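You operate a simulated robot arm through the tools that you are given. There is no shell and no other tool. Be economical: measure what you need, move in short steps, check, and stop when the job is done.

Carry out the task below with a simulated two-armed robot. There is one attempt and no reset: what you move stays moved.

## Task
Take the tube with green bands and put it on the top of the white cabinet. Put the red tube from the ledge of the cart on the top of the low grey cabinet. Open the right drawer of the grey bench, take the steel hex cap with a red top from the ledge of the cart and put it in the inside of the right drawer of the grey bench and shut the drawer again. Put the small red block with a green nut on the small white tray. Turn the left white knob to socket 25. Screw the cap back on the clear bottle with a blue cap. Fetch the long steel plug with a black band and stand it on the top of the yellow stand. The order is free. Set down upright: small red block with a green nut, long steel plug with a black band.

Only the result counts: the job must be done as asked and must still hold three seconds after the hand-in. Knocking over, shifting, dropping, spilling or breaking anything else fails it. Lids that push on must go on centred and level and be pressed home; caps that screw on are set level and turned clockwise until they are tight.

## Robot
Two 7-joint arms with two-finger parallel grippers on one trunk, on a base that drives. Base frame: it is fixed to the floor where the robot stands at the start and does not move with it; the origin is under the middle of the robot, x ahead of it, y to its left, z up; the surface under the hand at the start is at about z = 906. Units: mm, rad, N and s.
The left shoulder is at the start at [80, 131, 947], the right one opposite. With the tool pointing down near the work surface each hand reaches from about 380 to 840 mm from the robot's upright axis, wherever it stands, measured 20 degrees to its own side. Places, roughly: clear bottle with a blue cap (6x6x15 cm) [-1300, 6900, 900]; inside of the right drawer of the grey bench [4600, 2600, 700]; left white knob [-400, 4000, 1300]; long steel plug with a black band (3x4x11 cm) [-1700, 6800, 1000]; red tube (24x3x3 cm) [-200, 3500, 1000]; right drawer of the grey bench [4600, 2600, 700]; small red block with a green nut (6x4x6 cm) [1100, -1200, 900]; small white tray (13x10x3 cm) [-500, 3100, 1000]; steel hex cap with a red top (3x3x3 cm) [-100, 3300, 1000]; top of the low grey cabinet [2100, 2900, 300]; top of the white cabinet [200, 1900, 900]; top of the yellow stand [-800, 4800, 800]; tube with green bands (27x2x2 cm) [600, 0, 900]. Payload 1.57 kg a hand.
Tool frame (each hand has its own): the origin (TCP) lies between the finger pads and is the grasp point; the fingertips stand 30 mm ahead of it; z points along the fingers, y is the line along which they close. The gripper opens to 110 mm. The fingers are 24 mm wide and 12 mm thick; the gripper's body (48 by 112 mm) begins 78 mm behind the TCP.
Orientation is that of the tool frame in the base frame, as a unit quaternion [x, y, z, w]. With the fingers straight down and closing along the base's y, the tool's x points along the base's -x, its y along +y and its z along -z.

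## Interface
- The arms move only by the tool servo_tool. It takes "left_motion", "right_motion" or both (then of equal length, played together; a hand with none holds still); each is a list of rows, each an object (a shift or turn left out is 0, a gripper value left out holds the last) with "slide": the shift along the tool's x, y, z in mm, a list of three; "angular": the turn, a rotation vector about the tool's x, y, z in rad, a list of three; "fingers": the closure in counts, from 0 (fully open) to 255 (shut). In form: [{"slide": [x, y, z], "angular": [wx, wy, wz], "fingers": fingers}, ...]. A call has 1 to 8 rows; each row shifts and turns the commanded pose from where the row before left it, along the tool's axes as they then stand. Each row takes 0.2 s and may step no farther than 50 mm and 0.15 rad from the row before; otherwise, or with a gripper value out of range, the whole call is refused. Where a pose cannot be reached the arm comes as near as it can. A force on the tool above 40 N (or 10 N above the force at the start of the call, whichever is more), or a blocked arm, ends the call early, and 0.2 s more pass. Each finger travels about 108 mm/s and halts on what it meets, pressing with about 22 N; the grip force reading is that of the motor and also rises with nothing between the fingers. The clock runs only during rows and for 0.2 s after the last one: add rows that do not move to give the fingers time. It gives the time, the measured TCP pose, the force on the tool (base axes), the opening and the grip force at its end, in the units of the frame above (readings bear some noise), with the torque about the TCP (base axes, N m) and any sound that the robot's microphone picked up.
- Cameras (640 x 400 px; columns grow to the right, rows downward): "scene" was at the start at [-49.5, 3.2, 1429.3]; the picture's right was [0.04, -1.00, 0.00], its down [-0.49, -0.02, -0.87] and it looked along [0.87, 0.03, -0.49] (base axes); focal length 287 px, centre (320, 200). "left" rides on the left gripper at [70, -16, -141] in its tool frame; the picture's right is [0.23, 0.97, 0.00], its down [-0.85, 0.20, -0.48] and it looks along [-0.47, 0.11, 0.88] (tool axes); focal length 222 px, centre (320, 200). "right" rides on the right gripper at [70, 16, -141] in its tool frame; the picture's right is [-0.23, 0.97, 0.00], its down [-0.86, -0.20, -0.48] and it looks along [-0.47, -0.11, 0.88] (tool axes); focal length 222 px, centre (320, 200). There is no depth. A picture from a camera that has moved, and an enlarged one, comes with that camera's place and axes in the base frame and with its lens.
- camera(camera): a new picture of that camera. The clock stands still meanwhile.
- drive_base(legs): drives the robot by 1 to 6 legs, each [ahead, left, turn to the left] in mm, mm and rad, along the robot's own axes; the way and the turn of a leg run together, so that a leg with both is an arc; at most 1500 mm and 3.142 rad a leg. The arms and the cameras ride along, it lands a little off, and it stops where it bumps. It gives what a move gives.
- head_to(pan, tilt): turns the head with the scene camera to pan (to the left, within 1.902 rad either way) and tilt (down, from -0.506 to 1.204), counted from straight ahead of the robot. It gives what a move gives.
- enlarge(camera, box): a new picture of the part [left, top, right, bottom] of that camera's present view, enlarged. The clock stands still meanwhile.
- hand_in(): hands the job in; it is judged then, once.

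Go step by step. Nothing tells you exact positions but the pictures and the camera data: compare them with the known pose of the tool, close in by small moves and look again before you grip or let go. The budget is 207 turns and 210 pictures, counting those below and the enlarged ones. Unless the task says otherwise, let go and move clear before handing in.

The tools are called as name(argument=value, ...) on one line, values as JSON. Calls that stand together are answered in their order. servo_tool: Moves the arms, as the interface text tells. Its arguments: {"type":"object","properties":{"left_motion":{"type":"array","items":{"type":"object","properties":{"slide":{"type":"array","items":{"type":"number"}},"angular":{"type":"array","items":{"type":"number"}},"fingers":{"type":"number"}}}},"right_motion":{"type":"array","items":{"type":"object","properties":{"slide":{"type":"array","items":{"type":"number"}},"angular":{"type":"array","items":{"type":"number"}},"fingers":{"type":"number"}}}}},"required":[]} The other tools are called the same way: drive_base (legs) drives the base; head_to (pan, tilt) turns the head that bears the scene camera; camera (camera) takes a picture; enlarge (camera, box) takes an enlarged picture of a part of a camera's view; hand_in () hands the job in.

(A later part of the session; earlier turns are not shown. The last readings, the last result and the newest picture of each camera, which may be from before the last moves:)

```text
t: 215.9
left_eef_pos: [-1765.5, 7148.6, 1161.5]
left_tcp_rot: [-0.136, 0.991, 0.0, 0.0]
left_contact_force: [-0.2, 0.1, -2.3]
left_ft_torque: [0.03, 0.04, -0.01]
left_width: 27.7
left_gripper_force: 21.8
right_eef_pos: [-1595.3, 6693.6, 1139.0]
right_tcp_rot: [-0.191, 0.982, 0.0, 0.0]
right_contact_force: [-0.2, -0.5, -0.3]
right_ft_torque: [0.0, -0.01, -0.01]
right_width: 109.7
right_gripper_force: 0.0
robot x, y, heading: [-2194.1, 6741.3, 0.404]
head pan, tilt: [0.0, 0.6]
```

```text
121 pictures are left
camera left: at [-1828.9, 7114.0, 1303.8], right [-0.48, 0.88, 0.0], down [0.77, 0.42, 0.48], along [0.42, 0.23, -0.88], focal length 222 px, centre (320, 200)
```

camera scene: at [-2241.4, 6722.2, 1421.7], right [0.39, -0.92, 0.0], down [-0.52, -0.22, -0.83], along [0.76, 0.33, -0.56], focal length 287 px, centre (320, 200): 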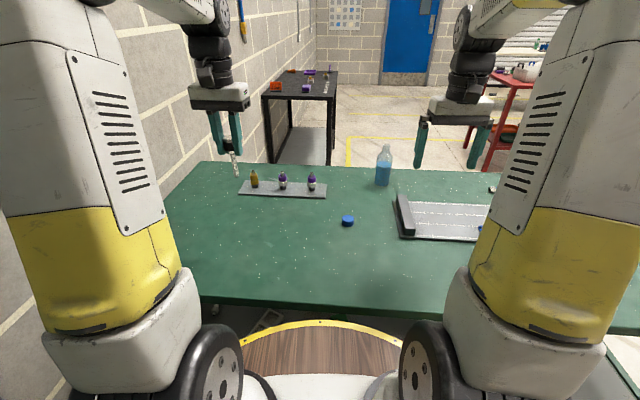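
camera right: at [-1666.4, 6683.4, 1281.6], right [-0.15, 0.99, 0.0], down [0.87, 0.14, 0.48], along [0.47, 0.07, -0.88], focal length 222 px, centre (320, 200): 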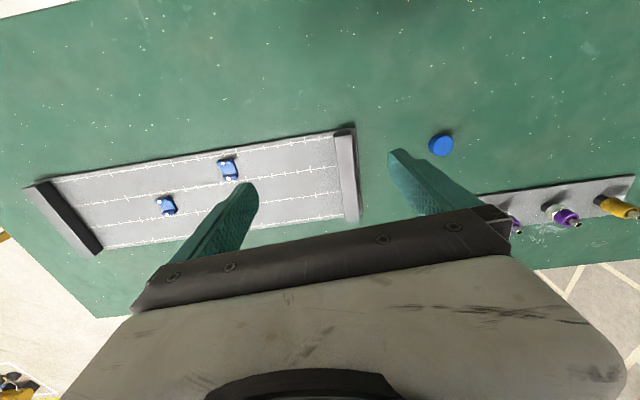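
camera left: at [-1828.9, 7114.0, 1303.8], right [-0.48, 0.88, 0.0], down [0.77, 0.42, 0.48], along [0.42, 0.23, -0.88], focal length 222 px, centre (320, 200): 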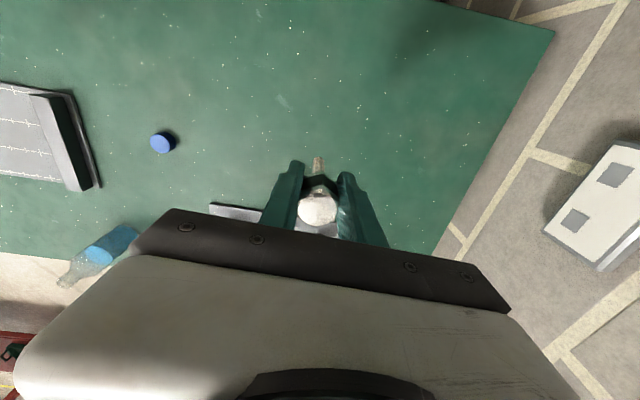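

The bottle is also within reach from here if I go 90 mm closer. I'll do that and put the right hand above the blue cap at about (-1601, 6908).

drive_base(legs=[[90, 0, 0]])

servo_tool(right_motion=[{"slide": [2, 40, 0]}, {"slide": [2, 40, 0]}, {"slide": [3, 40, 0]}, {"slide": [3, 40, 20]}, {"slide": [2, 40, 25]}, {"slide": [0, 0, 40]}, {"slide": [0, 0, 30]}, {}])

camera(camera="right")

camera(camera="scene")

```text
t: 216.9
left_eef_pos: [-1725.0, 7166.5, 1159.5]
left_tcp_rot: [-0.133, 0.991, -0.001, -0.001]
left_contact_force: [-0.1, -0.8, -0.8]
left_ft_torque: [0.02, 0.04, 0.01]
left_width: 27.7
left_gripper_force: 21.8
right_eef_pos: [-1556.0, 6712.6, 1137.7]
right_tcp_rot: [-0.189, 0.982, -0.001, -0.001]
right_contact_force: [0.1, 1.2, -0.9]
right_ft_torque: [0.02, 0.01, -0.01]
right_width: 109.9
right_gripper_force: 0.1
robot x, y, heading: [-2155.8, 6758.0, 0.402]
head pan, tilt: [0.0, 0.6]
stopped in leg 1: the robot was blocked; the commanded pose is now the measured one
```

```text
t: 218.7
left_eef_pos: [-1725.0, 7166.0, 1160.0]
left_tcp_rot: [-0.134, 0.991, 0.0, -0.001]
left_contact_force: [-0.9, -0.3, -1.6]
left_ft_torque: [0.01, 0.01, 0.0]
left_width: 27.7
left_gripper_force: 21.7
right_eef_pos: [-1640.0, 6891.9, 1021.6]
right_tcp_rot: [-0.189, 0.982, 0.0, -0.001]
right_contact_force: [0.0, -0.1, 0.4]
right_ft_torque: [-0.03, -0.02, -0.01]
right_width: 110.2
right_gripper_force: 0.0
robot x, y, heading: [-2154.9, 6764.4, 0.399]
head pan, tilt: [0.0, 0.6]
```

```text
120 pictures are left
camera right: at [-1712.0, 6882.0, 1165.1], right [-0.15, 0.99, 0.0], down [0.87, 0.13, 0.48], along [0.47, 0.07, -0.88], focal length 222 px, centre (320, 200)
```

right: 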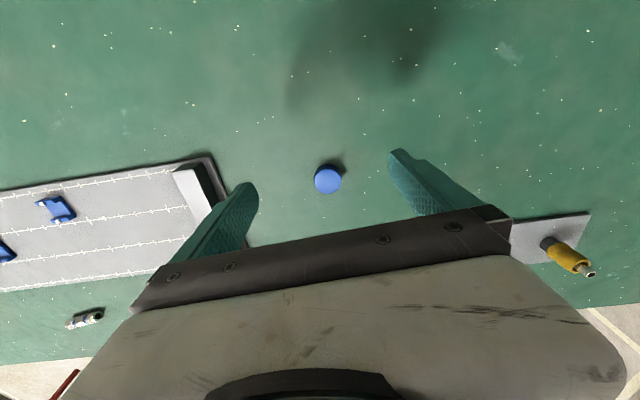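

```text
119 pictures are left
camera scene: at [-2202.5, 6741.0, 1421.6], right [0.39, -0.92, 0.0], down [-0.52, -0.22, -0.83], along [0.76, 0.32, -0.56], focal length 287 px, centre (320, 200)
```

scene: 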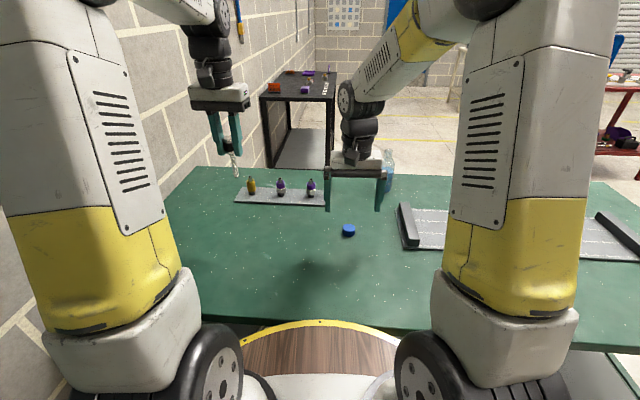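

The cap is at (-1600, 6909), between the fingers. I'll narrow the opening, go forward 43 mm and down close to the bench, and grip.

servo_tool(right_motion=[{"slide": [-43, 1, 0], "fingers": 110}, {"slide": [0, 0, 40]}, {"slide": [0, 0, 40]}, {"slide": [0, 0, 15]}, {}])

camera(camera="right")

```text
t: 219.9
left_eef_pos: [-1725.5, 7165.5, 1162.2]
left_tcp_rot: [-0.132, 0.991, 0.0, -0.001]
left_contact_force: [-0.8, -0.5, -1.0]
left_ft_torque: [-0.01, 0.01, 0.0]
left_width: 27.6
left_gripper_force: 22.0
right_eef_pos: [-1602.8, 6910.2, 927.2]
right_tcp_rot: [-0.19, 0.982, 0.001, -0.001]
right_contact_force: [0.2, 0.0, 0.2]
right_ft_torque: [0.0, -0.01, -0.01]
right_width: 62.5
right_gripper_force: 0.0
robot x, y, heading: [-2153.8, 6760.7, 0.406]
head pan, tilt: [0.0, 0.6]
```

```text
118 pictures are left
camera right: at [-1673.5, 6899.9, 1069.6], right [-0.15, 0.99, 0.0], down [0.87, 0.13, 0.48], along [0.47, 0.07, -0.88], focal length 222 px, centre (320, 200)
```

right: 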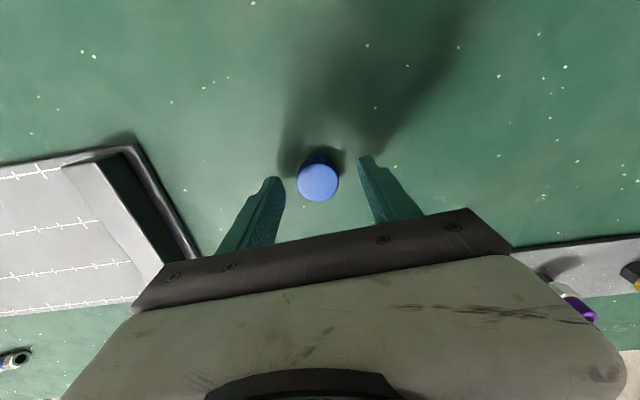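

servo_tool(right_motion=[{"slide": [-1, -1, 6]}, {"slide": [0, 0, 4]}, {"fingers": 255}, {}, {}, {}])

camera(camera="right")

```text
t: 221.3
left_eef_pos: [-1724.3, 7167.7, 1161.0]
left_tcp_rot: [-0.133, 0.991, -0.001, -0.001]
left_contact_force: [-0.4, 0.7, -1.4]
left_ft_torque: [-0.01, 0.0, 0.01]
left_width: 27.7
left_gripper_force: 21.9
right_eef_pos: [-1601.4, 6909.5, 917.8]
right_tcp_rot: [-0.19, 0.982, 0.0, -0.001]
right_contact_force: [-0.7, -0.4, -0.8]
right_ft_torque: [0.02, 0.02, -0.02]
right_width: 33.5
right_gripper_force: 22.4
robot x, y, heading: [-2152.2, 6759.8, 0.403]
head pan, tilt: [0.0, 0.6]
```

```text
117 pictures are left
camera right: at [-1672.6, 6899.3, 1059.9], right [-0.15, 0.99, 0.0], down [0.87, 0.13, 0.48], along [0.47, 0.07, -0.88], focal length 222 px, centre (320, 200)
```

right: 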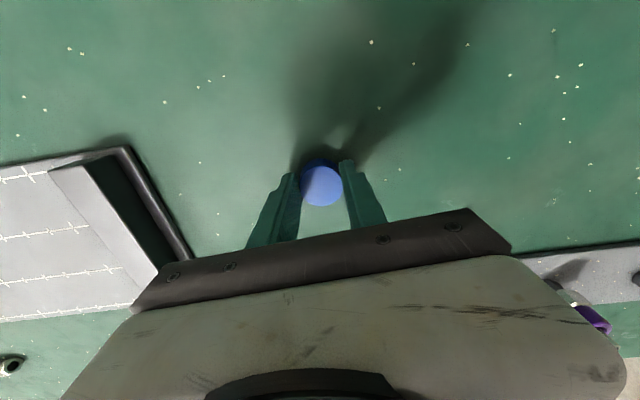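

The cap is gripped at 33.5 mm. I'll lift it well above the bottle height and look at the bottle.

servo_tool(right_motion=[{"slide": [0, 0, -20]}, {"slide": [0, 0, -45]}, {"slide": [0, 0, -45]}, {"slide": [0, 0, -45]}, {"slide": [0, 0, -45]}, {"slide": [0, 0, -15]}])

camera(camera="right")

enlarge(camera="scene", box=[310, 110, 470, 230])

```text
t: 222.7
left_eef_pos: [-1724.4, 7165.6, 1160.4]
left_tcp_rot: [-0.133, 0.991, 0.0, -0.001]
left_contact_force: [-0.2, -0.7, -1.7]
left_ft_torque: [0.0, 0.02, 0.03]
left_width: 27.7
left_gripper_force: 21.8
right_eef_pos: [-1600.9, 6909.0, 1133.4]
right_tcp_rot: [-0.191, 0.982, 0.0, -0.002]
right_contact_force: [-0.4, 0.0, -0.3]
right_ft_torque: [0.0, 0.01, 0.0]
right_width: 33.2
right_gripper_force: 22.3
robot x, y, heading: [-2156.0, 6761.8, 0.4]
head pan, tilt: [0.0, 0.6]
```

```text
116 pictures are left
camera right: at [-1670.7, 6898.9, 1276.0], right [-0.15, 0.99, 0.0], down [0.87, 0.14, 0.48], along [0.47, 0.07, -0.88], focal length 222 px, centre (320, 200)
```

right: 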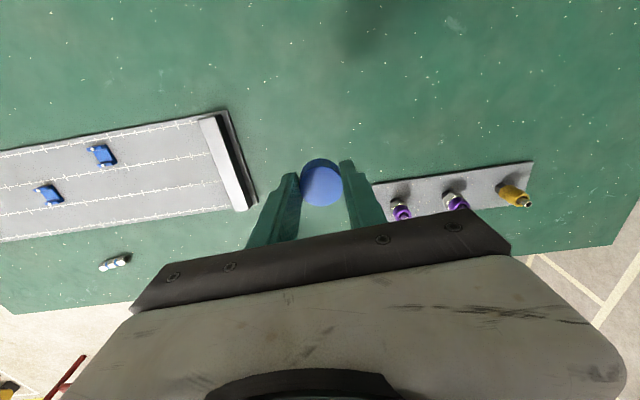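

```text
3.33 times, centred on (390, 170) of scene
camera zoom: at [-2202.4, 6741.0, 1421.6], right [0.39, -0.92, 0.0], down [-0.52, -0.22, -0.83], along [0.76, 0.32, -0.56], focal length 956 px, centre (87, 300)
```

zoom: 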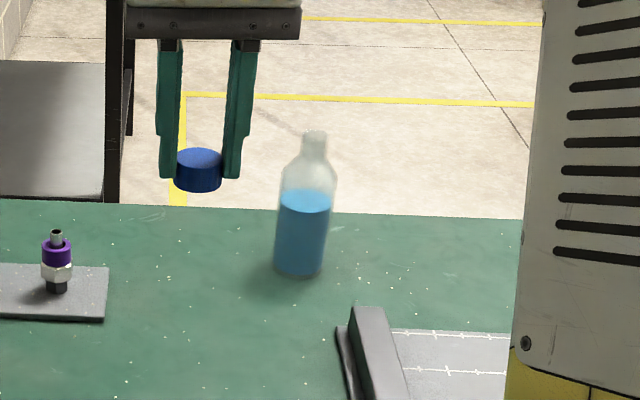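

The bottle's neck is at about (-1328, 6869), its top near z 1034. I'll carry the cap above it at a safe height.

servo_tool(right_motion=[{"slide": [-34, -20, 0]}, {"slide": [-34, -20, 0]}, {"slide": [-34, -20, 0]}, {"slide": [-34, -20, 0]}, {"slide": [-34, -20, 0]}, {"slide": [-34, -20, 0]}, {"slide": [-35, -20, 0]}, {}])

camera(camera="right")

enlarge(camera="scene", box=[310, 110, 470, 230])

```text
t: 224.5
left_eef_pos: [-1724.0, 7166.9, 1160.0]
left_tcp_rot: [-0.133, 0.991, 0.0, -0.001]
left_contact_force: [0.5, 0.6, -1.5]
left_ft_torque: [0.0, 0.03, 0.0]
left_width: 27.5
left_gripper_force: 21.8
right_eef_pos: [-1364.0, 6865.7, 1125.0]
right_tcp_rot: [-0.191, 0.982, 0.0, -0.001]
right_contact_force: [0.0, -0.1, -0.4]
right_ft_torque: [0.02, 0.02, -0.02]
right_width: 33.2
right_gripper_force: 21.9
right hand out of reach, approached as far as the arm can: row 7
robot x, y, heading: [-2156.8, 6761.2, 0.4]
head pan, tilt: [0.0, 0.6]
```

```text
114 pictures are left
camera right: at [-1434.3, 6855.6, 1266.8], right [-0.15, 0.99, 0.0], down [0.87, 0.14, 0.48], along [0.47, 0.07, -0.88], focal length 222 px, centre (320, 200)
```

right: 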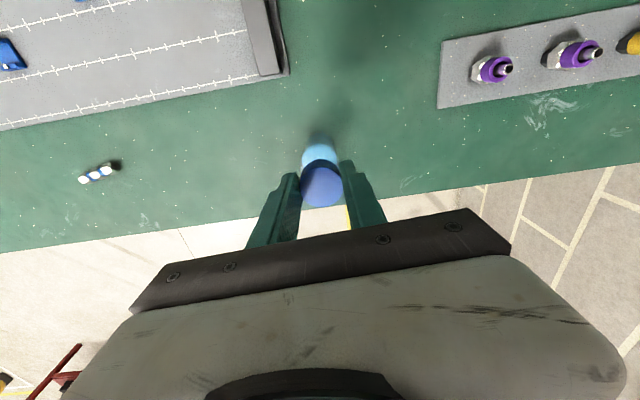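

```text
3.33 times, centred on (390, 170) of scene
camera zoom: at [-2202.3, 6741.0, 1421.6], right [0.39, -0.92, 0.0], down [-0.52, -0.22, -0.83], along [0.76, 0.32, -0.56], focal length 956 px, centre (87, 300)
```

zoom: 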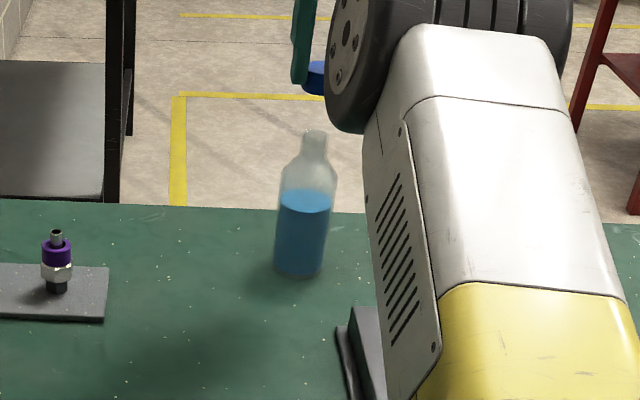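

The bottle is just out of reach from this side, so I'll screw the cap from the other side. First I'll draw the hand in, back out, and drive toward the yellow stand with the plug and cap.

servo_tool(right_motion=[{"slide": [40, 0, 0]}, {"slide": [40, 0, 0]}, {"slide": [40, 0, 0]}, {"slide": [40, 0, 0]}, {"slide": [40, 0, 0]}])

drive_base(legs=[[-300, 0, 0], [0, -1250, 0]])

head_to(pan=-0.3, tilt=0.4)

camera(camera="scene")

```text
t: 225.7
left_eef_pos: [-1724.8, 7166.1, 1160.3]
left_tcp_rot: [-0.134, 0.991, 0.0, 0.0]
left_contact_force: [-0.7, -0.6, -2.3]
left_ft_torque: [-0.06, 0.08, -0.04]
left_width: 27.9
left_gripper_force: 22.3
right_eef_pos: [-1550.8, 6790.0, 1124.9]
right_tcp_rot: [-0.191, 0.982, 0.0, -0.001]
right_contact_force: [1.3, -0.2, -0.9]
right_ft_torque: [0.03, 0.03, 0.0]
right_width: 33.1
right_gripper_force: 22.0
robot x, y, heading: [-2157.8, 6764.2, 0.406]
head pan, tilt: [0.0, 0.6]
```

```text
t: 233.6
left_eef_pos: [-1510.4, 5899.9, 1160.9]
left_tcp_rot: [-0.135, 0.991, 0.0, -0.002]
left_contact_force: [-0.3, -0.6, -0.9]
left_ft_torque: [0.01, 0.02, 0.0]
left_width: 27.8
left_gripper_force: 22.4
right_eef_pos: [-1334.5, 5524.1, 1123.0]
right_tcp_rot: [-0.191, 0.982, 0.0, -0.002]
right_contact_force: [0.1, 0.1, 0.0]
right_ft_torque: [-0.03, -0.01, 0.0]
right_width: 32.9
right_gripper_force: 22.4
robot x, y, heading: [-1940.7, 5494.3, 0.401]
head pan, tilt: [0.0, 0.6]
```

```text
t: 234.4
left_eef_pos: [-1510.2, 5900.3, 1158.5]
left_tcp_rot: [-0.134, 0.991, -0.001, -0.001]
left_contact_force: [-0.2, 0.1, -1.1]
left_ft_torque: [0.04, -0.01, -0.02]
left_width: 27.6
left_gripper_force: 22.2
right_eef_pos: [-1335.7, 5525.9, 1122.7]
right_tcp_rot: [-0.191, 0.982, -0.001, -0.003]
right_contact_force: [-0.3, 0.1, 0.4]
right_ft_torque: [0.05, 0.0, -0.02]
right_width: 33.1
right_gripper_force: 22.3
robot x, y, heading: [-1933.9, 5498.3, 0.401]
head pan, tilt: [-0.3, 0.4]
```

```text
112 pictures are left
camera scene: at [-1976.0, 5449.1, 1439.8], right [0.1, -0.99, 0.0], down [-0.39, -0.04, -0.92], along [0.92, 0.1, -0.39], focal length 287 px, centre (320, 200)
```

scene: 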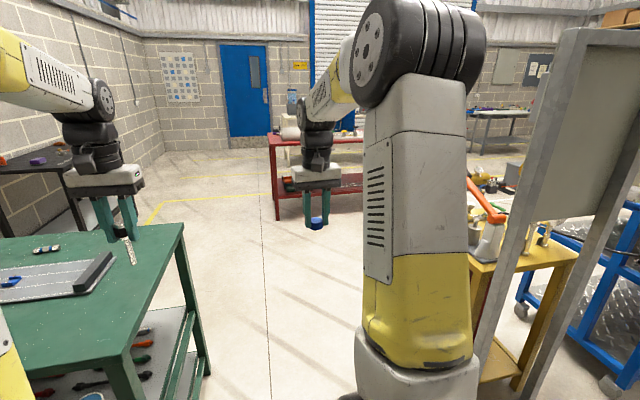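

The yellow stand is on the right, its back panel on this side. I'll advance through the corridor and turn right to face the stand.

drive_base(legs=[[600, -150, 0], [0, 0, -1.6]])

head_to(pan=0.0, tilt=0.5)

camera(camera="scene")

```text
t: 241.8
left_eef_pos: [-924.7, 5157.6, 1160.9]
left_tcp_rot: [0.609, 0.793, 0.001, -0.001]
left_contact_force: [-0.5, 0.0, -1.1]
left_ft_torque: [0.0, 0.01, 0.0]
left_width: 27.4
left_gripper_force: 22.0
right_eef_pos: [-1302.4, 4986.6, 1124.2]
right_tcp_rot: [0.561, 0.828, 0.001, -0.002]
right_contact_force: [-0.2, 0.4, 0.7]
right_ft_torque: [-0.02, 0.0, -0.01]
right_width: 33.0
right_gripper_force: 22.1
robot x, y, heading: [-1326.4, 5592.3, -1.18]
head pan, tilt: [-0.3, 0.4]
```

```text
t: 242.6
left_eef_pos: [-924.2, 5159.4, 1160.3]
left_tcp_rot: [0.609, 0.793, 0.0, -0.001]
left_contact_force: [0.9, -0.6, -2.0]
left_ft_torque: [-0.02, -0.02, -0.01]
left_width: 27.7
left_gripper_force: 22.1
right_eef_pos: [-1302.9, 4986.4, 1123.3]
right_tcp_rot: [0.561, 0.828, 0.001, -0.002]
right_contact_force: [-0.4, -0.8, -0.7]
right_ft_torque: [0.01, -0.01, -0.04]
right_width: 33.0
right_gripper_force: 22.0
robot x, y, heading: [-1323.9, 5592.9, -1.177]
head pan, tilt: [0.0, 0.499]
```

```text
111 pictures are left
camera scene: at [-1346.0, 5636.4, 1430.7], right [-0.92, -0.38, 0.0], down [-0.18, 0.44, -0.88], along [0.34, -0.81, -0.48], focal length 287 px, centre (320, 200)
```

scene: 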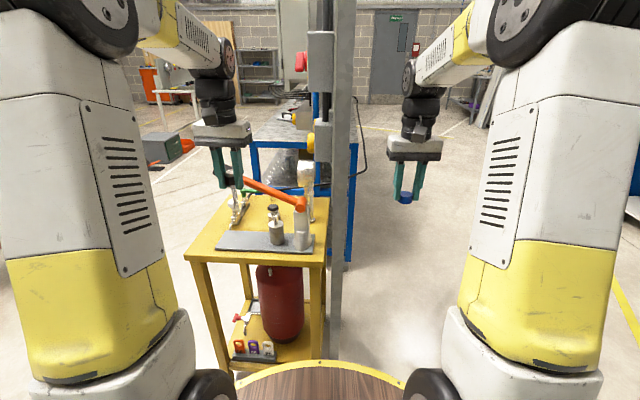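

enlarge(camera="scene", box=[170, 140, 350, 280])

```text
2.86 times, centred on (260, 210) of scene
camera zoom: at [-1346.0, 5636.4, 1430.7], right [-0.92, -0.38, 0.0], down [-0.18, 0.44, -0.88], along [0.34, -0.81, -0.48], focal length 819 px, centre (491, 171)
```

zoom: 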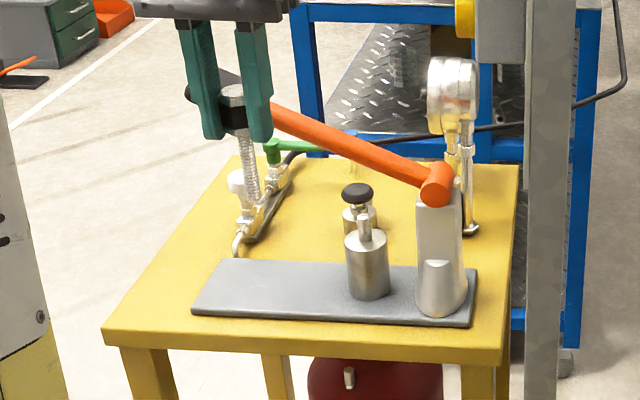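

The stand top has a pump plate and a lever; a free patch of yellow lies at its near-left corner around (-650, 5045). I'll draw the right hand in, raise the plug, and drive so the left hand comes near that corner.

servo_tool(left_motion=[{"slide": [0, 0, -30]}, {"slide": [0, 0, -30]}, {}, {}], right_motion=[{"slide": [35, -25, 0]}, {"slide": [35, -25, 0]}, {"slide": [35, -25, 0]}, {"slide": [35, -25, 0]}])

drive_base(legs=[[0, 209, 0], [150, 0, 0]])

camera(camera="scene")

camera(camera="left")

```text
t: 243.6
left_eef_pos: [-924.1, 5160.5, 1221.0]
left_tcp_rot: [0.609, 0.793, 0.001, -0.001]
left_contact_force: [-0.5, -0.9, -1.1]
left_ft_torque: [0.05, 0.03, 0.01]
left_width: 27.6
left_gripper_force: 22.5
right_eef_pos: [-1445.0, 5081.1, 1123.3]
right_tcp_rot: [0.562, 0.827, 0.001, -0.002]
right_contact_force: [1.1, -0.6, -0.1]
right_ft_torque: [0.0, 0.02, 0.01]
right_width: 32.7
right_gripper_force: 22.3
robot x, y, heading: [-1326.2, 5589.3, -1.173]
head pan, tilt: [0.0, 0.499]
```

```text
t: 246.2
left_eef_pos: [-674.9, 5098.1, 1221.3]
left_tcp_rot: [0.609, 0.793, 0.0, -0.001]
left_contact_force: [0.1, 0.7, -1.2]
left_ft_torque: [-0.01, 0.01, 0.01]
left_width: 27.6
left_gripper_force: 22.0
right_eef_pos: [-1195.8, 5020.1, 1122.8]
right_tcp_rot: [0.563, 0.827, 0.0, -0.002]
right_contact_force: [-0.7, -0.9, 0.1]
right_ft_torque: [-0.04, 0.01, 0.05]
right_width: 32.9
right_gripper_force: 22.4
robot x, y, heading: [-1075.7, 5528.0, -1.181]
head pan, tilt: [0.0, 0.499]
```

```text
109 pictures are left
camera scene: at [-1096.1, 5575.6, 1430.7], right [-0.92, -0.38, 0.0], down [-0.18, 0.44, -0.88], along [0.34, -0.81, -0.48], focal length 287 px, centre (320, 200)
```

scene: 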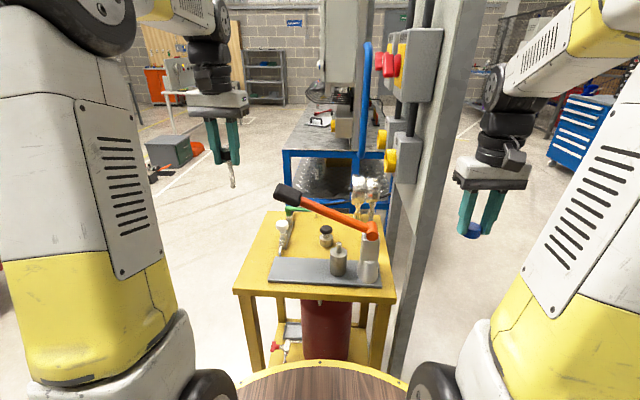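

```text
108 pictures are left
camera left: at [-708.0, 5160.1, 1362.8], right [0.88, 0.47, 0.0], down [0.41, -0.78, 0.48], along [0.22, -0.42, -0.88], focal length 222 px, centre (320, 200)
```

left: 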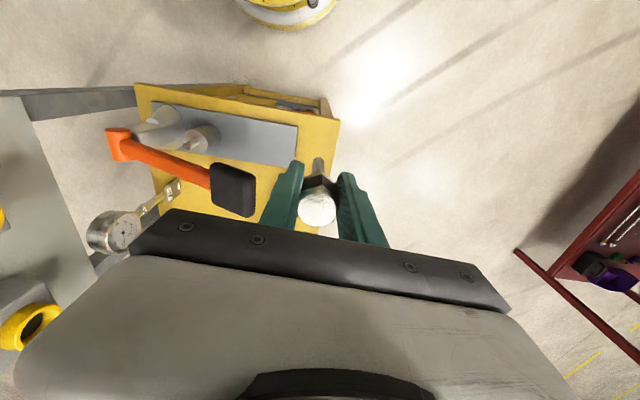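

The stand top is at z ≈ 783, its near-left corner at (-626, 5100), and the lever's end at (-732, 4972, 1069). I'll place the plug at (-648, 5032), coming straight down.

servo_tool(left_motion=[{"slide": [-36, 5, 0]}, {"slide": [-35, 4, 0]}, {"slide": [0, 0, 40]}, {"slide": [0, 0, 40]}, {"slide": [0, 0, 40]}, {}])

camera(camera="left")

enlarge(camera="scene", box=[160, 100, 400, 310])

```text
t: 247.6
left_eef_pos: [-648.5, 5032.7, 1100.0]
left_tcp_rot: [0.609, 0.793, 0.001, -0.001]
left_contact_force: [0.1, -0.7, -1.5]
left_ft_torque: [0.02, -0.02, -0.04]
left_width: 27.7
left_gripper_force: 22.2
right_eef_pos: [-1197.0, 5019.6, 1124.0]
right_tcp_rot: [0.563, 0.827, 0.002, -0.001]
right_contact_force: [-0.6, -0.7, 0.3]
right_ft_torque: [-0.01, 0.01, 0.02]
right_width: 32.9
right_gripper_force: 21.9
robot x, y, heading: [-1077.5, 5531.6, -1.176]
head pan, tilt: [0.0, 0.499]
```

```text
107 pictures are left
camera left: at [-681.1, 5094.0, 1242.6], right [0.88, 0.47, 0.0], down [0.41, -0.78, 0.48], along [0.22, -0.42, -0.88], focal length 222 px, centre (320, 200)
```

left: 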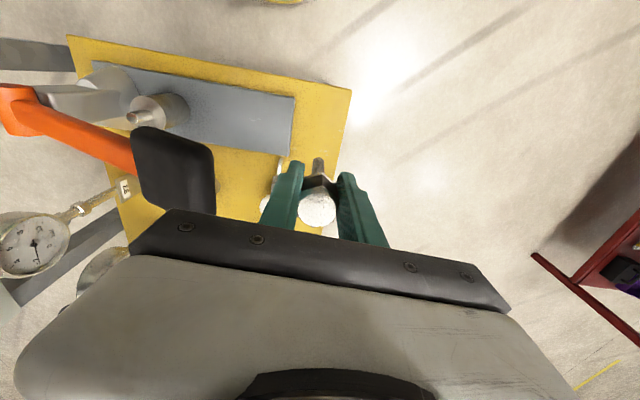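

```text
1.90 times, centred on (280, 205) of scene
camera zoom: at [-1096.0, 5575.4, 1430.7], right [-0.92, -0.38, 0.0], down [-0.18, 0.44, -0.88], along [0.34, -0.81, -0.48], focal length 546 px, centre (396, 190)
```

zoom: 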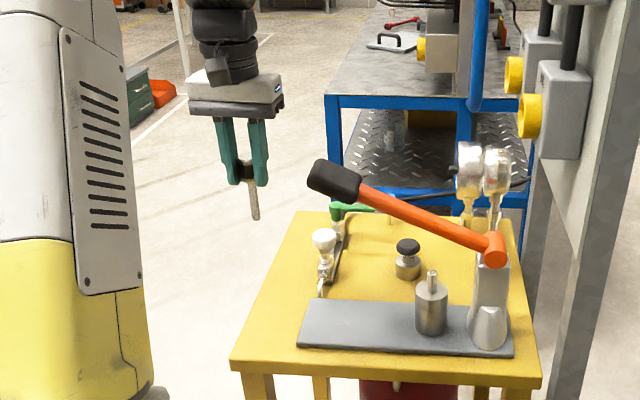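

The target spot below is clear yellow, with about 30 mm between gripper and lever grip. I'll shift 6 mm outward, descend and check.

servo_tool(left_motion=[{"slide": [0, 6, 0]}, {"slide": [0, 0, 40]}, {"slide": [0, 0, 40]}, {"slide": [0, 0, 40]}, {"slide": [0, 0, 40]}, {}])

camera(camera="left")

enlarge(camera="scene", box=[160, 100, 400, 310])

```text
t: 249.0
left_eef_pos: [-641.8, 5034.6, 940.4]
left_tcp_rot: [0.609, 0.793, 0.0, -0.001]
left_contact_force: [-0.7, 1.0, -1.8]
left_ft_torque: [0.01, -0.01, -0.03]
left_width: 27.3
left_gripper_force: 21.7
right_eef_pos: [-1196.3, 5019.2, 1122.6]
right_tcp_rot: [0.562, 0.827, 0.001, -0.002]
right_contact_force: [0.4, 0.7, -0.4]
right_ft_torque: [0.03, -0.01, 0.0]
right_width: 33.1
right_gripper_force: 22.2
robot x, y, heading: [-1080.6, 5525.4, -1.18]
head pan, tilt: [0.0, 0.499]
```

```text
105 pictures are left
camera left: at [-675.7, 5095.9, 1083.3], right [0.88, 0.47, 0.0], down [0.41, -0.78, 0.48], along [0.22, -0.42, -0.88], focal length 222 px, centre (320, 200)
```

left: 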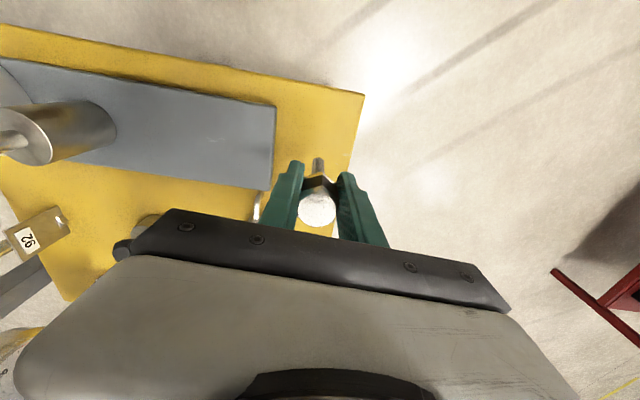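

```text
1.90 times, centred on (280, 205) of scene
camera zoom: at [-1096.0, 5575.4, 1430.7], right [-0.92, -0.38, 0.0], down [-0.18, 0.44, -0.88], along [0.34, -0.81, -0.48], focal length 546 px, centre (396, 190)
```

zoom: 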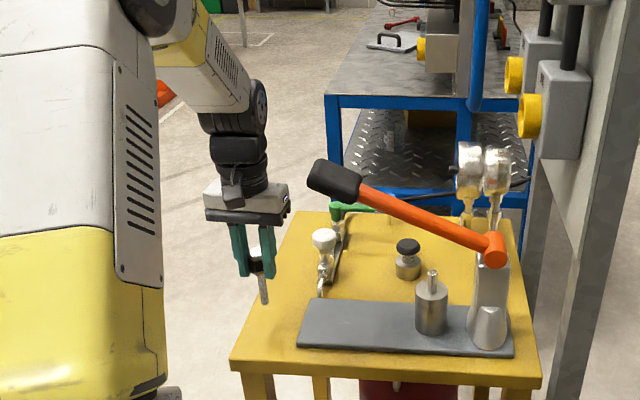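

Clear of the lever. Continue down to just above the top, then in fine steps.

servo_tool(left_motion=[{"slide": [0, 0, 35]}, {"slide": [0, 0, 22]}, {"slide": [0, 0, 4]}, {"slide": [0, 0, 3]}, {}])

enlarge(camera="scene", box=[200, 180, 360, 310])

```text
t: 250.2
left_eef_pos: [-642.1, 5033.8, 877.0]
left_tcp_rot: [0.609, 0.793, 0.001, 0.0]
left_contact_force: [0.5, -2.4, 18.3]
left_ft_torque: [-0.31, -0.01, 0.01]
left_width: 27.7
left_gripper_force: 21.8
right_eef_pos: [-1196.0, 5020.4, 1124.4]
right_tcp_rot: [0.563, 0.827, 0.0, -0.001]
right_contact_force: [0.7, 0.2, -0.2]
right_ft_torque: [-0.01, 0.0, 0.02]
right_width: 33.1
right_gripper_force: 22.2
robot x, y, heading: [-1074.3, 5530.7, -1.177]
head pan, tilt: [0.0, 0.499]
```

```text
3.08 times, centred on (280, 245) of scene
camera zoom: at [-1096.4, 5575.7, 1430.7], right [-0.92, -0.38, 0.0], down [-0.18, 0.44, -0.88], along [0.34, -0.81, -0.48], focal length 882 px, centre (443, 62)
```

zoom: 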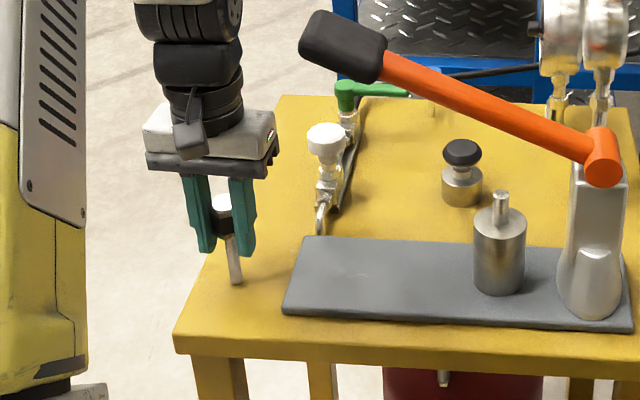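

It touches with 18 N. Before release I'll check the plug is upright.

servo_tool(left_motion=[{"slide": [0, 0, -2]}, {}])

enlarge(camera="scene", box=[238, 220, 278, 285])

enlarge(camera="left", box=[260, 130, 380, 230])

```text
t: 250.8
left_eef_pos: [-642.7, 5036.1, 878.0]
left_tcp_rot: [0.61, 0.793, 0.002, -0.002]
left_contact_force: [0.1, -1.3, 2.5]
left_ft_torque: [-0.11, 0.0, -0.01]
left_width: 27.6
left_gripper_force: 22.4
right_eef_pos: [-1195.2, 5019.2, 1123.3]
right_tcp_rot: [0.563, 0.826, 0.001, -0.001]
right_contact_force: [-0.9, -0.2, -0.4]
right_ft_torque: [-0.01, 0.0, 0.01]
right_width: 33.2
right_gripper_force: 22.6
robot x, y, heading: [-1077.8, 5532.8, -1.178]
head pan, tilt: [0.0, 0.499]
```

```text
6.15 times, centred on (258, 252) of scene
camera zoom: at [-1096.0, 5575.4, 1430.7], right [-0.92, -0.38, 0.0], down [-0.18, 0.44, -0.88], along [0.34, -0.81, -0.48], focal length 1765 px, centre (702, -123)
```

zoom: 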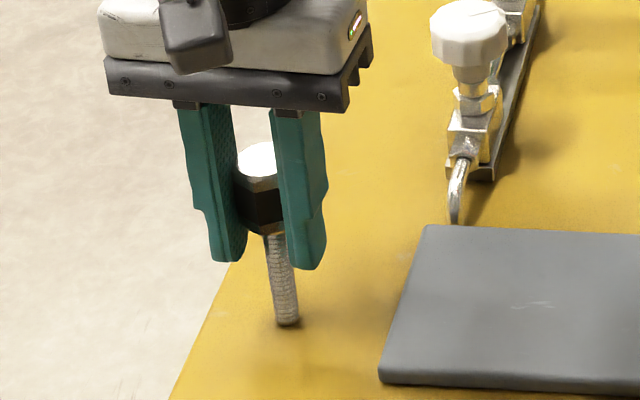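

```text
4.00 times, centred on (320, 180) of left
camera zoom: at [-675.2, 5096.6, 1020.2], right [0.88, 0.47, 0.0], down [0.41, -0.78, 0.47], along [0.22, -0.42, -0.88], focal length 888 px, centre (320, 280)
```

zoom: 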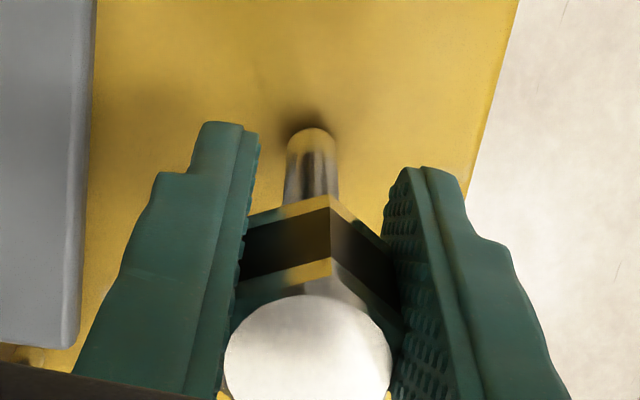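

The plug's attitude relative to the hand is unchanged, so it's upright. I'll release gently and rise straight up.

servo_tool(left_motion=[{"fingers": 180}, {"fingers": 150}, {}, {"fingers": 100}, {"fingers": 60}, {}])

enlarge(camera="scene", box=[228, 200, 288, 285])

```text
t: 252.2
left_eef_pos: [-642.0, 5034.2, 878.5]
left_tcp_rot: [0.609, 0.793, 0.001, -0.001]
left_contact_force: [-0.6, 0.3, 0.2]
left_ft_torque: [-0.03, -0.02, -0.03]
left_width: 84.0
left_gripper_force: 0.1
right_eef_pos: [-1196.8, 5020.5, 1123.4]
right_tcp_rot: [0.563, 0.826, 0.001, -0.002]
right_contact_force: [0.0, -0.1, -0.8]
right_ft_torque: [0.02, -0.02, 0.0]
right_width: 32.8
right_gripper_force: 21.6
robot x, y, heading: [-1078.7, 5530.3, -1.179]
head pan, tilt: [0.0, 0.499]
```

```text
4.71 times, centred on (258, 242) of scene
camera zoom: at [-1096.0, 5575.4, 1430.7], right [-0.92, -0.38, 0.0], down [-0.18, 0.44, -0.88], along [0.34, -0.81, -0.48], focal length 1350 px, centre (612, 0)
```

zoom: 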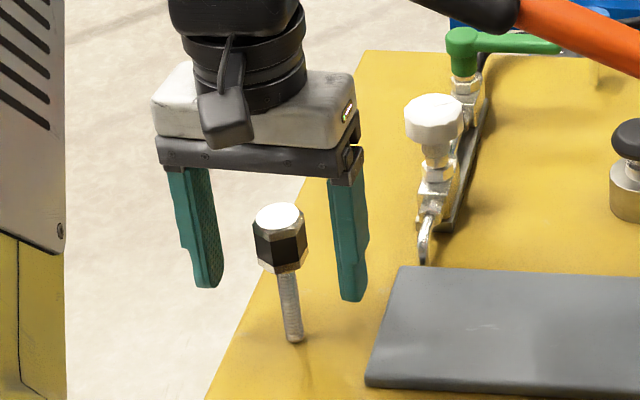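

The plug stands by itself. I'll raise the hand straight up and back away.

servo_tool(left_motion=[{"slide": [0, 0, -30]}, {"slide": [0, 0, -45]}, {"slide": [0, 0, -45]}, {"slide": [0, 0, -45]}, {"slide": [0, 0, -45]}, {"slide": [0, 0, -45]}, {"slide": [0, 0, -45]}, {"slide": [40, 0, 0]}])

drive_base(legs=[[-250, 0, 0]])

camera(camera="scene")

```text
t: 254.0
left_eef_pos: [-651.8, 5069.6, 1176.6]
left_tcp_rot: [0.61, 0.793, 0.001, -0.001]
left_contact_force: [0.7, -1.0, -0.3]
left_ft_torque: [0.01, 0.0, -0.04]
left_width: 84.1
left_gripper_force: 0.0
right_eef_pos: [-1196.0, 5019.1, 1122.9]
right_tcp_rot: [0.564, 0.826, 0.001, -0.001]
right_contact_force: [0.0, 0.0, -0.6]
right_ft_torque: [0.07, 0.02, 0.0]
right_width: 33.2
right_gripper_force: 22.1
robot x, y, heading: [-1078.5, 5527.8, -1.178]
head pan, tilt: [0.0, 0.499]
```

```text
t: 255.9
left_eef_pos: [-746.8, 5300.3, 1177.2]
left_tcp_rot: [0.609, 0.793, 0.0, -0.001]
left_contact_force: [0.1, 0.2, 0.0]
left_ft_torque: [-0.01, -0.01, 0.02]
left_width: 84.2
left_gripper_force: 0.1
right_eef_pos: [-1289.6, 5247.4, 1123.6]
right_tcp_rot: [0.562, 0.827, 0.0, 0.0]
right_contact_force: [0.7, -0.3, 0.1]
right_ft_torque: [0.02, -0.02, 0.0]
right_width: 33.0
right_gripper_force: 22.2
robot x, y, heading: [-1173.6, 5760.6, -1.182]
head pan, tilt: [0.0, 0.499]
stopped in leg 1: the robot was blocked; the commanded pose is now the measured one
```

```text
99 pictures are left
camera scene: at [-1191.6, 5804.3, 1430.7], right [-0.92, -0.39, 0.0], down [-0.18, 0.44, -0.88], along [0.34, -0.81, -0.48], focal length 287 px, centre (320, 200)
```

scene: 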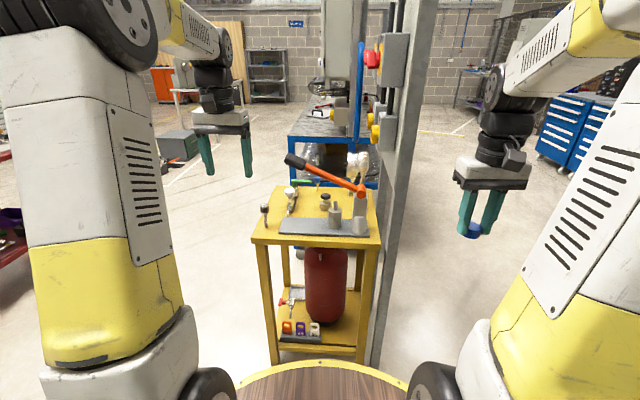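

The plug stands well on the stand. Now I'll go around to the +x side of the green bench to reach the bottle.

drive_base(legs=[[80, 0, 0], [0, 900, 0], [0, 0, -1.58], [0, -800, 0]])

head_to(pan=-0.1, tilt=0.5)

camera(camera="scene")

camera(camera="right")

```text
t: 269.0
left_eef_pos: [-1094.8, 6336.6, 1177.7]
left_tcp_rot: [0.991, 0.136, 0.001, 0.0]
left_contact_force: [0.3, 0.4, -0.4]
left_ft_torque: [0.04, -0.04, 0.02]
left_width: 84.1
left_gripper_force: 0.0
right_eef_pos: [-1152.4, 6880.5, 1123.9]
right_tcp_rot: [0.981, 0.194, 0.001, 0.0]
right_contact_force: [-0.5, -1.0, 0.0]
right_ft_torque: [-0.02, 0.02, 0.02]
right_width: 33.1
right_gripper_force: 22.5
robot x, y, heading: [-637.1, 6766.5, -2.739]
head pan, tilt: [0.0, 0.499]
```

```text
t: 269.6
left_eef_pos: [-1095.0, 6335.6, 1177.3]
left_tcp_rot: [0.991, 0.137, 0.001, -0.001]
left_contact_force: [-0.5, 0.4, 0.5]
left_ft_torque: [0.03, 0.0, 0.0]
left_width: 84.3
left_gripper_force: 0.1
right_eef_pos: [-1152.8, 6880.2, 1123.0]
right_tcp_rot: [0.981, 0.193, 0.001, -0.001]
right_contact_force: [0.2, 0.6, 0.9]
right_ft_torque: [0.0, 0.02, 0.0]
right_width: 33.1
right_gripper_force: 22.0
robot x, y, heading: [-641.4, 6765.7, -2.733]
head pan, tilt: [-0.099, 0.499]
```

```text
98 pictures are left
camera scene: at [-599.8, 6795.9, 1430.7], right [-0.3, 0.95, 0.0], down [0.46, 0.15, -0.88], along [-0.84, -0.27, -0.48], focal length 287 px, centre (320, 200)
```

scene: 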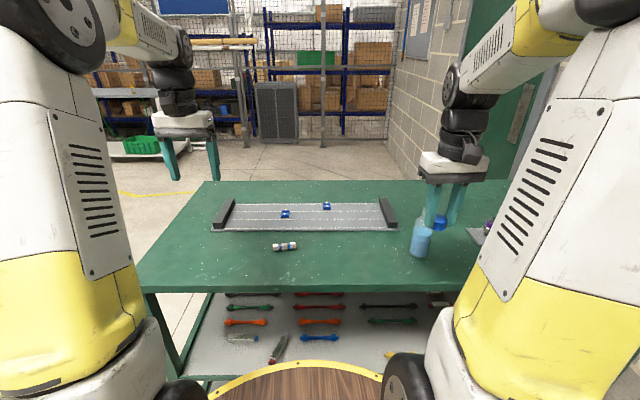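

```text
97 pictures are left
camera right: at [-1083.3, 6892.2, 1266.3], right [0.16, -0.99, 0.0], down [-0.87, -0.14, 0.48], along [-0.47, -0.08, -0.88], focal length 222 px, centre (320, 200)
```

right: 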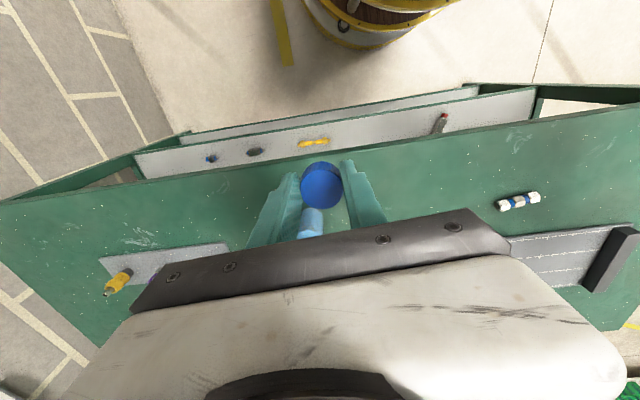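

enlarge(camera="scene", box=[370, 160, 490, 280])

enlarge(camera="right", box=[230, 130, 430, 255])

```text
3.33 times, centred on (430, 220) of scene
camera zoom: at [-599.8, 6795.9, 1430.7], right [-0.3, 0.95, 0.0], down [0.46, 0.15, -0.88], along [-0.84, -0.27, -0.48], focal length 956 px, centre (-47, 133)
```

zoom: 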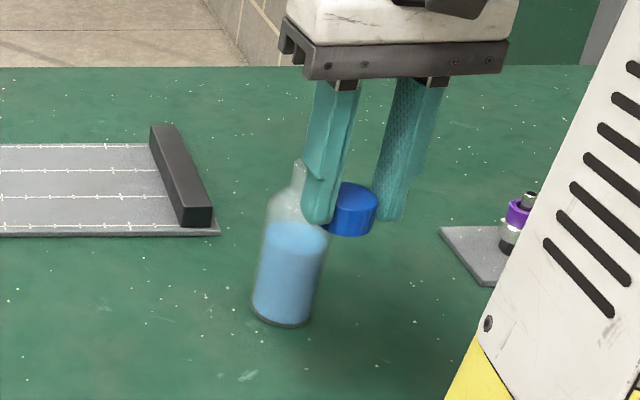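

```text
3.20 times, centred on (330, 192) of right
camera zoom: at [-1083.3, 6892.2, 1266.3], right [0.16, -0.99, 0.0], down [-0.87, -0.14, 0.48], along [-0.47, -0.08, -0.88], focal length 711 px, centre (288, 224)
```

zoom: 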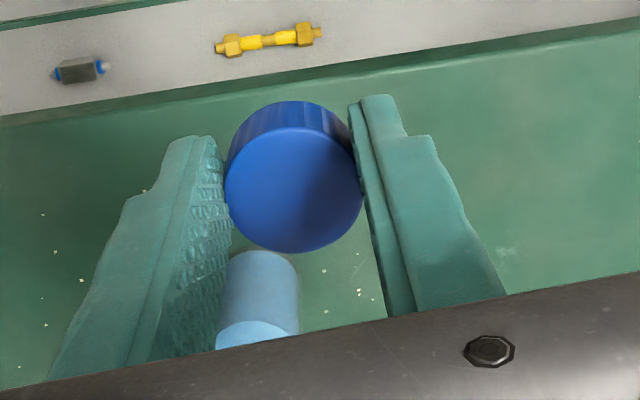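

The bottle is confirmed at about (-1331, 6868). I'll move the cap over it, staying high, then check both views.

servo_tool(right_motion=[{"slide": [-42, -14, 0]}, {"slide": [-42, -14, 0]}, {"slide": [-42, -14, 0]}, {"slide": [-43, -14, 0]}, {}])

camera(camera="right")

enlarge(camera="scene", box=[350, 140, 470, 280])

```text
t: 270.9
left_eef_pos: [-1094.8, 6335.5, 1176.3]
left_tcp_rot: [0.991, 0.136, 0.001, 0.0]
left_contact_force: [0.0, 0.2, -0.1]
left_ft_torque: [-0.03, -0.01, -0.03]
left_width: 84.1
left_gripper_force: 0.1
right_eef_pos: [-1332.7, 6866.8, 1121.1]
right_tcp_rot: [0.981, 0.193, 0.001, 0.001]
right_contact_force: [-0.5, 0.0, 0.0]
right_ft_torque: [0.02, 0.0, -0.03]
right_width: 32.9
right_gripper_force: 22.1
robot x, y, heading: [-640.0, 6768.0, -2.74]
head pan, tilt: [-0.099, 0.499]
```

```text
94 pictures are left
camera right: at [-1262.6, 6879.4, 1263.2], right [0.16, -0.99, 0.0], down [-0.87, -0.14, 0.48], along [-0.47, -0.08, -0.88], focal length 222 px, centre (320, 200)
```

right: 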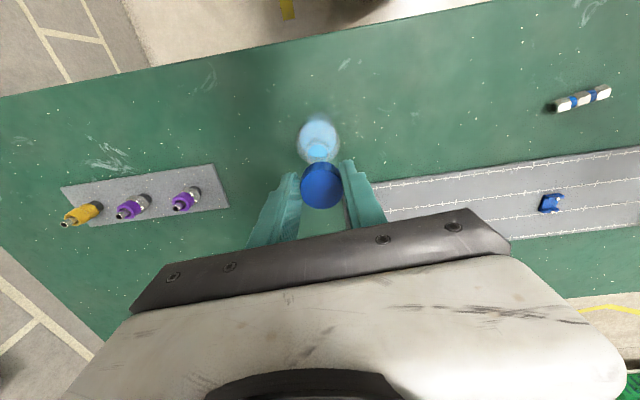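

```text
2.86 times, centred on (410, 210) of scene
camera zoom: at [-599.9, 6795.9, 1430.7], right [-0.3, 0.95, 0.0], down [0.46, 0.15, -0.88], along [-0.84, -0.27, -0.48], focal length 819 px, centre (63, 171)
```

zoom: 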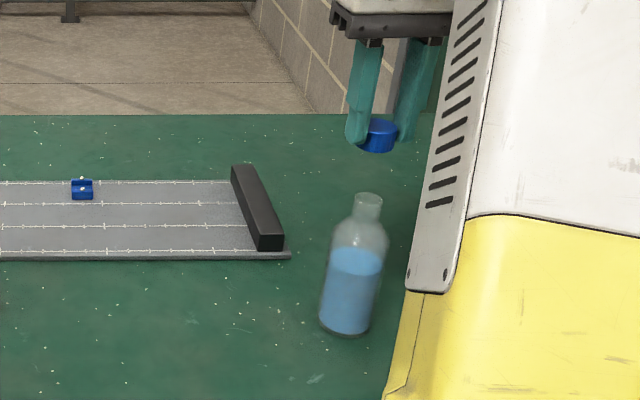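

servo_tool(right_motion=[{"slide": [0, 0, 25]}, {"slide": [0, 0, 18]}, {}, {}])

enlarge(camera="scene", box=[380, 170, 430, 270])

enlarge(camera="right", box=[260, 110, 380, 220])

```text
t: 271.9
left_eef_pos: [-1095.3, 6336.5, 1177.8]
left_tcp_rot: [0.991, 0.137, 0.001, -0.001]
left_contact_force: [-0.4, 0.4, -0.3]
left_ft_torque: [-0.03, 0.04, 0.03]
left_width: 84.1
left_gripper_force: 0.0
right_eef_pos: [-1331.4, 6867.7, 1078.3]
right_tcp_rot: [0.981, 0.194, 0.001, -0.001]
right_contact_force: [0.0, 1.0, -0.6]
right_ft_torque: [0.01, 0.01, 0.0]
right_width: 32.9
right_gripper_force: 22.3
robot x, y, heading: [-641.9, 6767.0, -2.734]
head pan, tilt: [-0.099, 0.499]
```

```text
4.00 times, centred on (405, 220) of scene
camera zoom: at [-599.9, 6795.9, 1430.7], right [-0.3, 0.95, 0.0], down [0.46, 0.15, -0.88], along [-0.84, -0.27, -0.48], focal length 1147 px, centre (-20, 120)
```

zoom: 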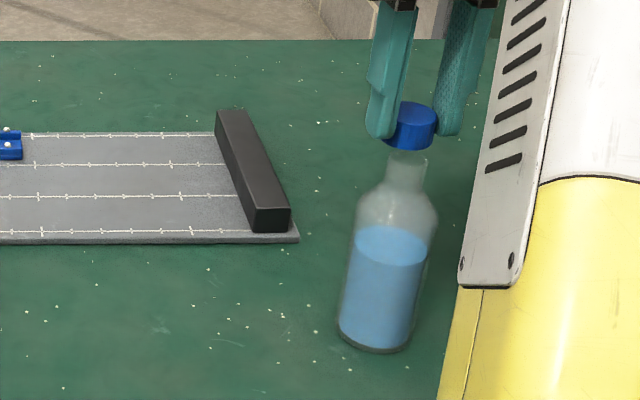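

```text
3.64 times, centred on (320, 165) of right
camera zoom: at [-1261.6, 6880.0, 1221.5], right [0.16, -0.99, 0.0], down [-0.87, -0.14, 0.48], along [-0.47, -0.08, -0.88], focal length 808 px, centre (320, 327)
```

zoom: 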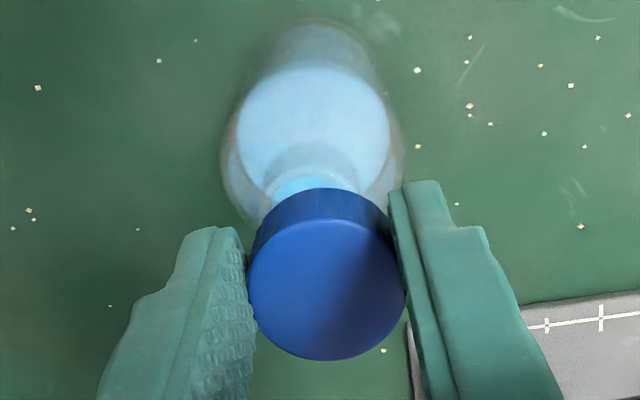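

The cap looks laterally aligned; fore-aft it seems about 4–5 mm beyond the bottle axis. I'll pull back 4 mm and look at higher zoom.

servo_tool(right_motion=[{"slide": [4, 0, 0]}, {}])

enlarge(camera="right", box=[290, 130, 350, 200])

enlarge(camera="scene", box=[400, 188, 440, 233])

```text
t: 272.4
left_eef_pos: [-1095.6, 6336.6, 1177.5]
left_tcp_rot: [0.991, 0.136, 0.001, 0.0]
left_contact_force: [-0.1, -0.3, -0.2]
left_ft_torque: [-0.04, -0.02, -0.02]
left_width: 84.1
left_gripper_force: 0.0
right_eef_pos: [-1325.9, 6870.0, 1078.8]
right_tcp_rot: [0.981, 0.194, 0.002, -0.001]
right_contact_force: [0.5, -0.1, -0.9]
right_ft_torque: [-0.01, 0.0, 0.03]
right_width: 33.0
right_gripper_force: 22.3
robot x, y, heading: [-638.7, 6766.7, -2.734]
head pan, tilt: [-0.099, 0.499]
```

```text
5.71 times, centred on (320, 165) of right
camera zoom: at [-1257.2, 6882.0, 1221.8], right [0.16, -0.99, 0.0], down [-0.87, -0.14, 0.48], along [-0.47, -0.08, -0.88], focal length 1269 px, centre (320, 400)
```

zoom: 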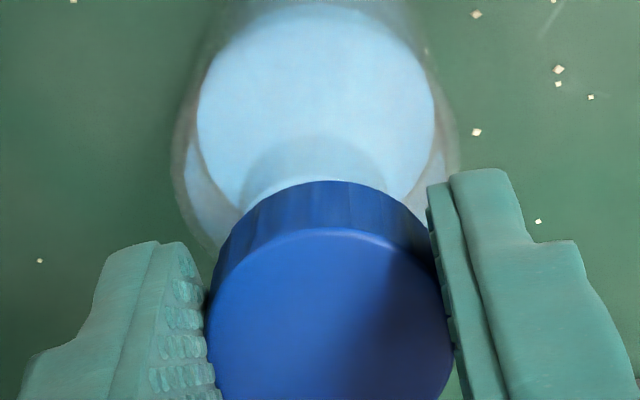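

```text
8.89 times, centred on (420, 210) of scene
camera zoom: at [-599.9, 6795.9, 1430.7], right [-0.3, 0.95, 0.0], down [0.46, 0.15, -0.88], along [-0.84, -0.27, -0.48], focal length 2549 px, centre (-569, 107)
```

zoom: 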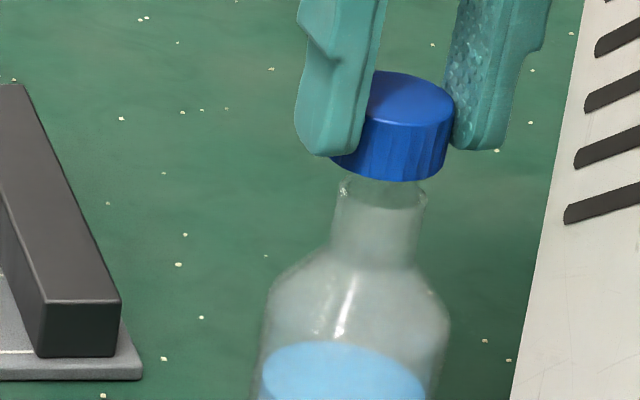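

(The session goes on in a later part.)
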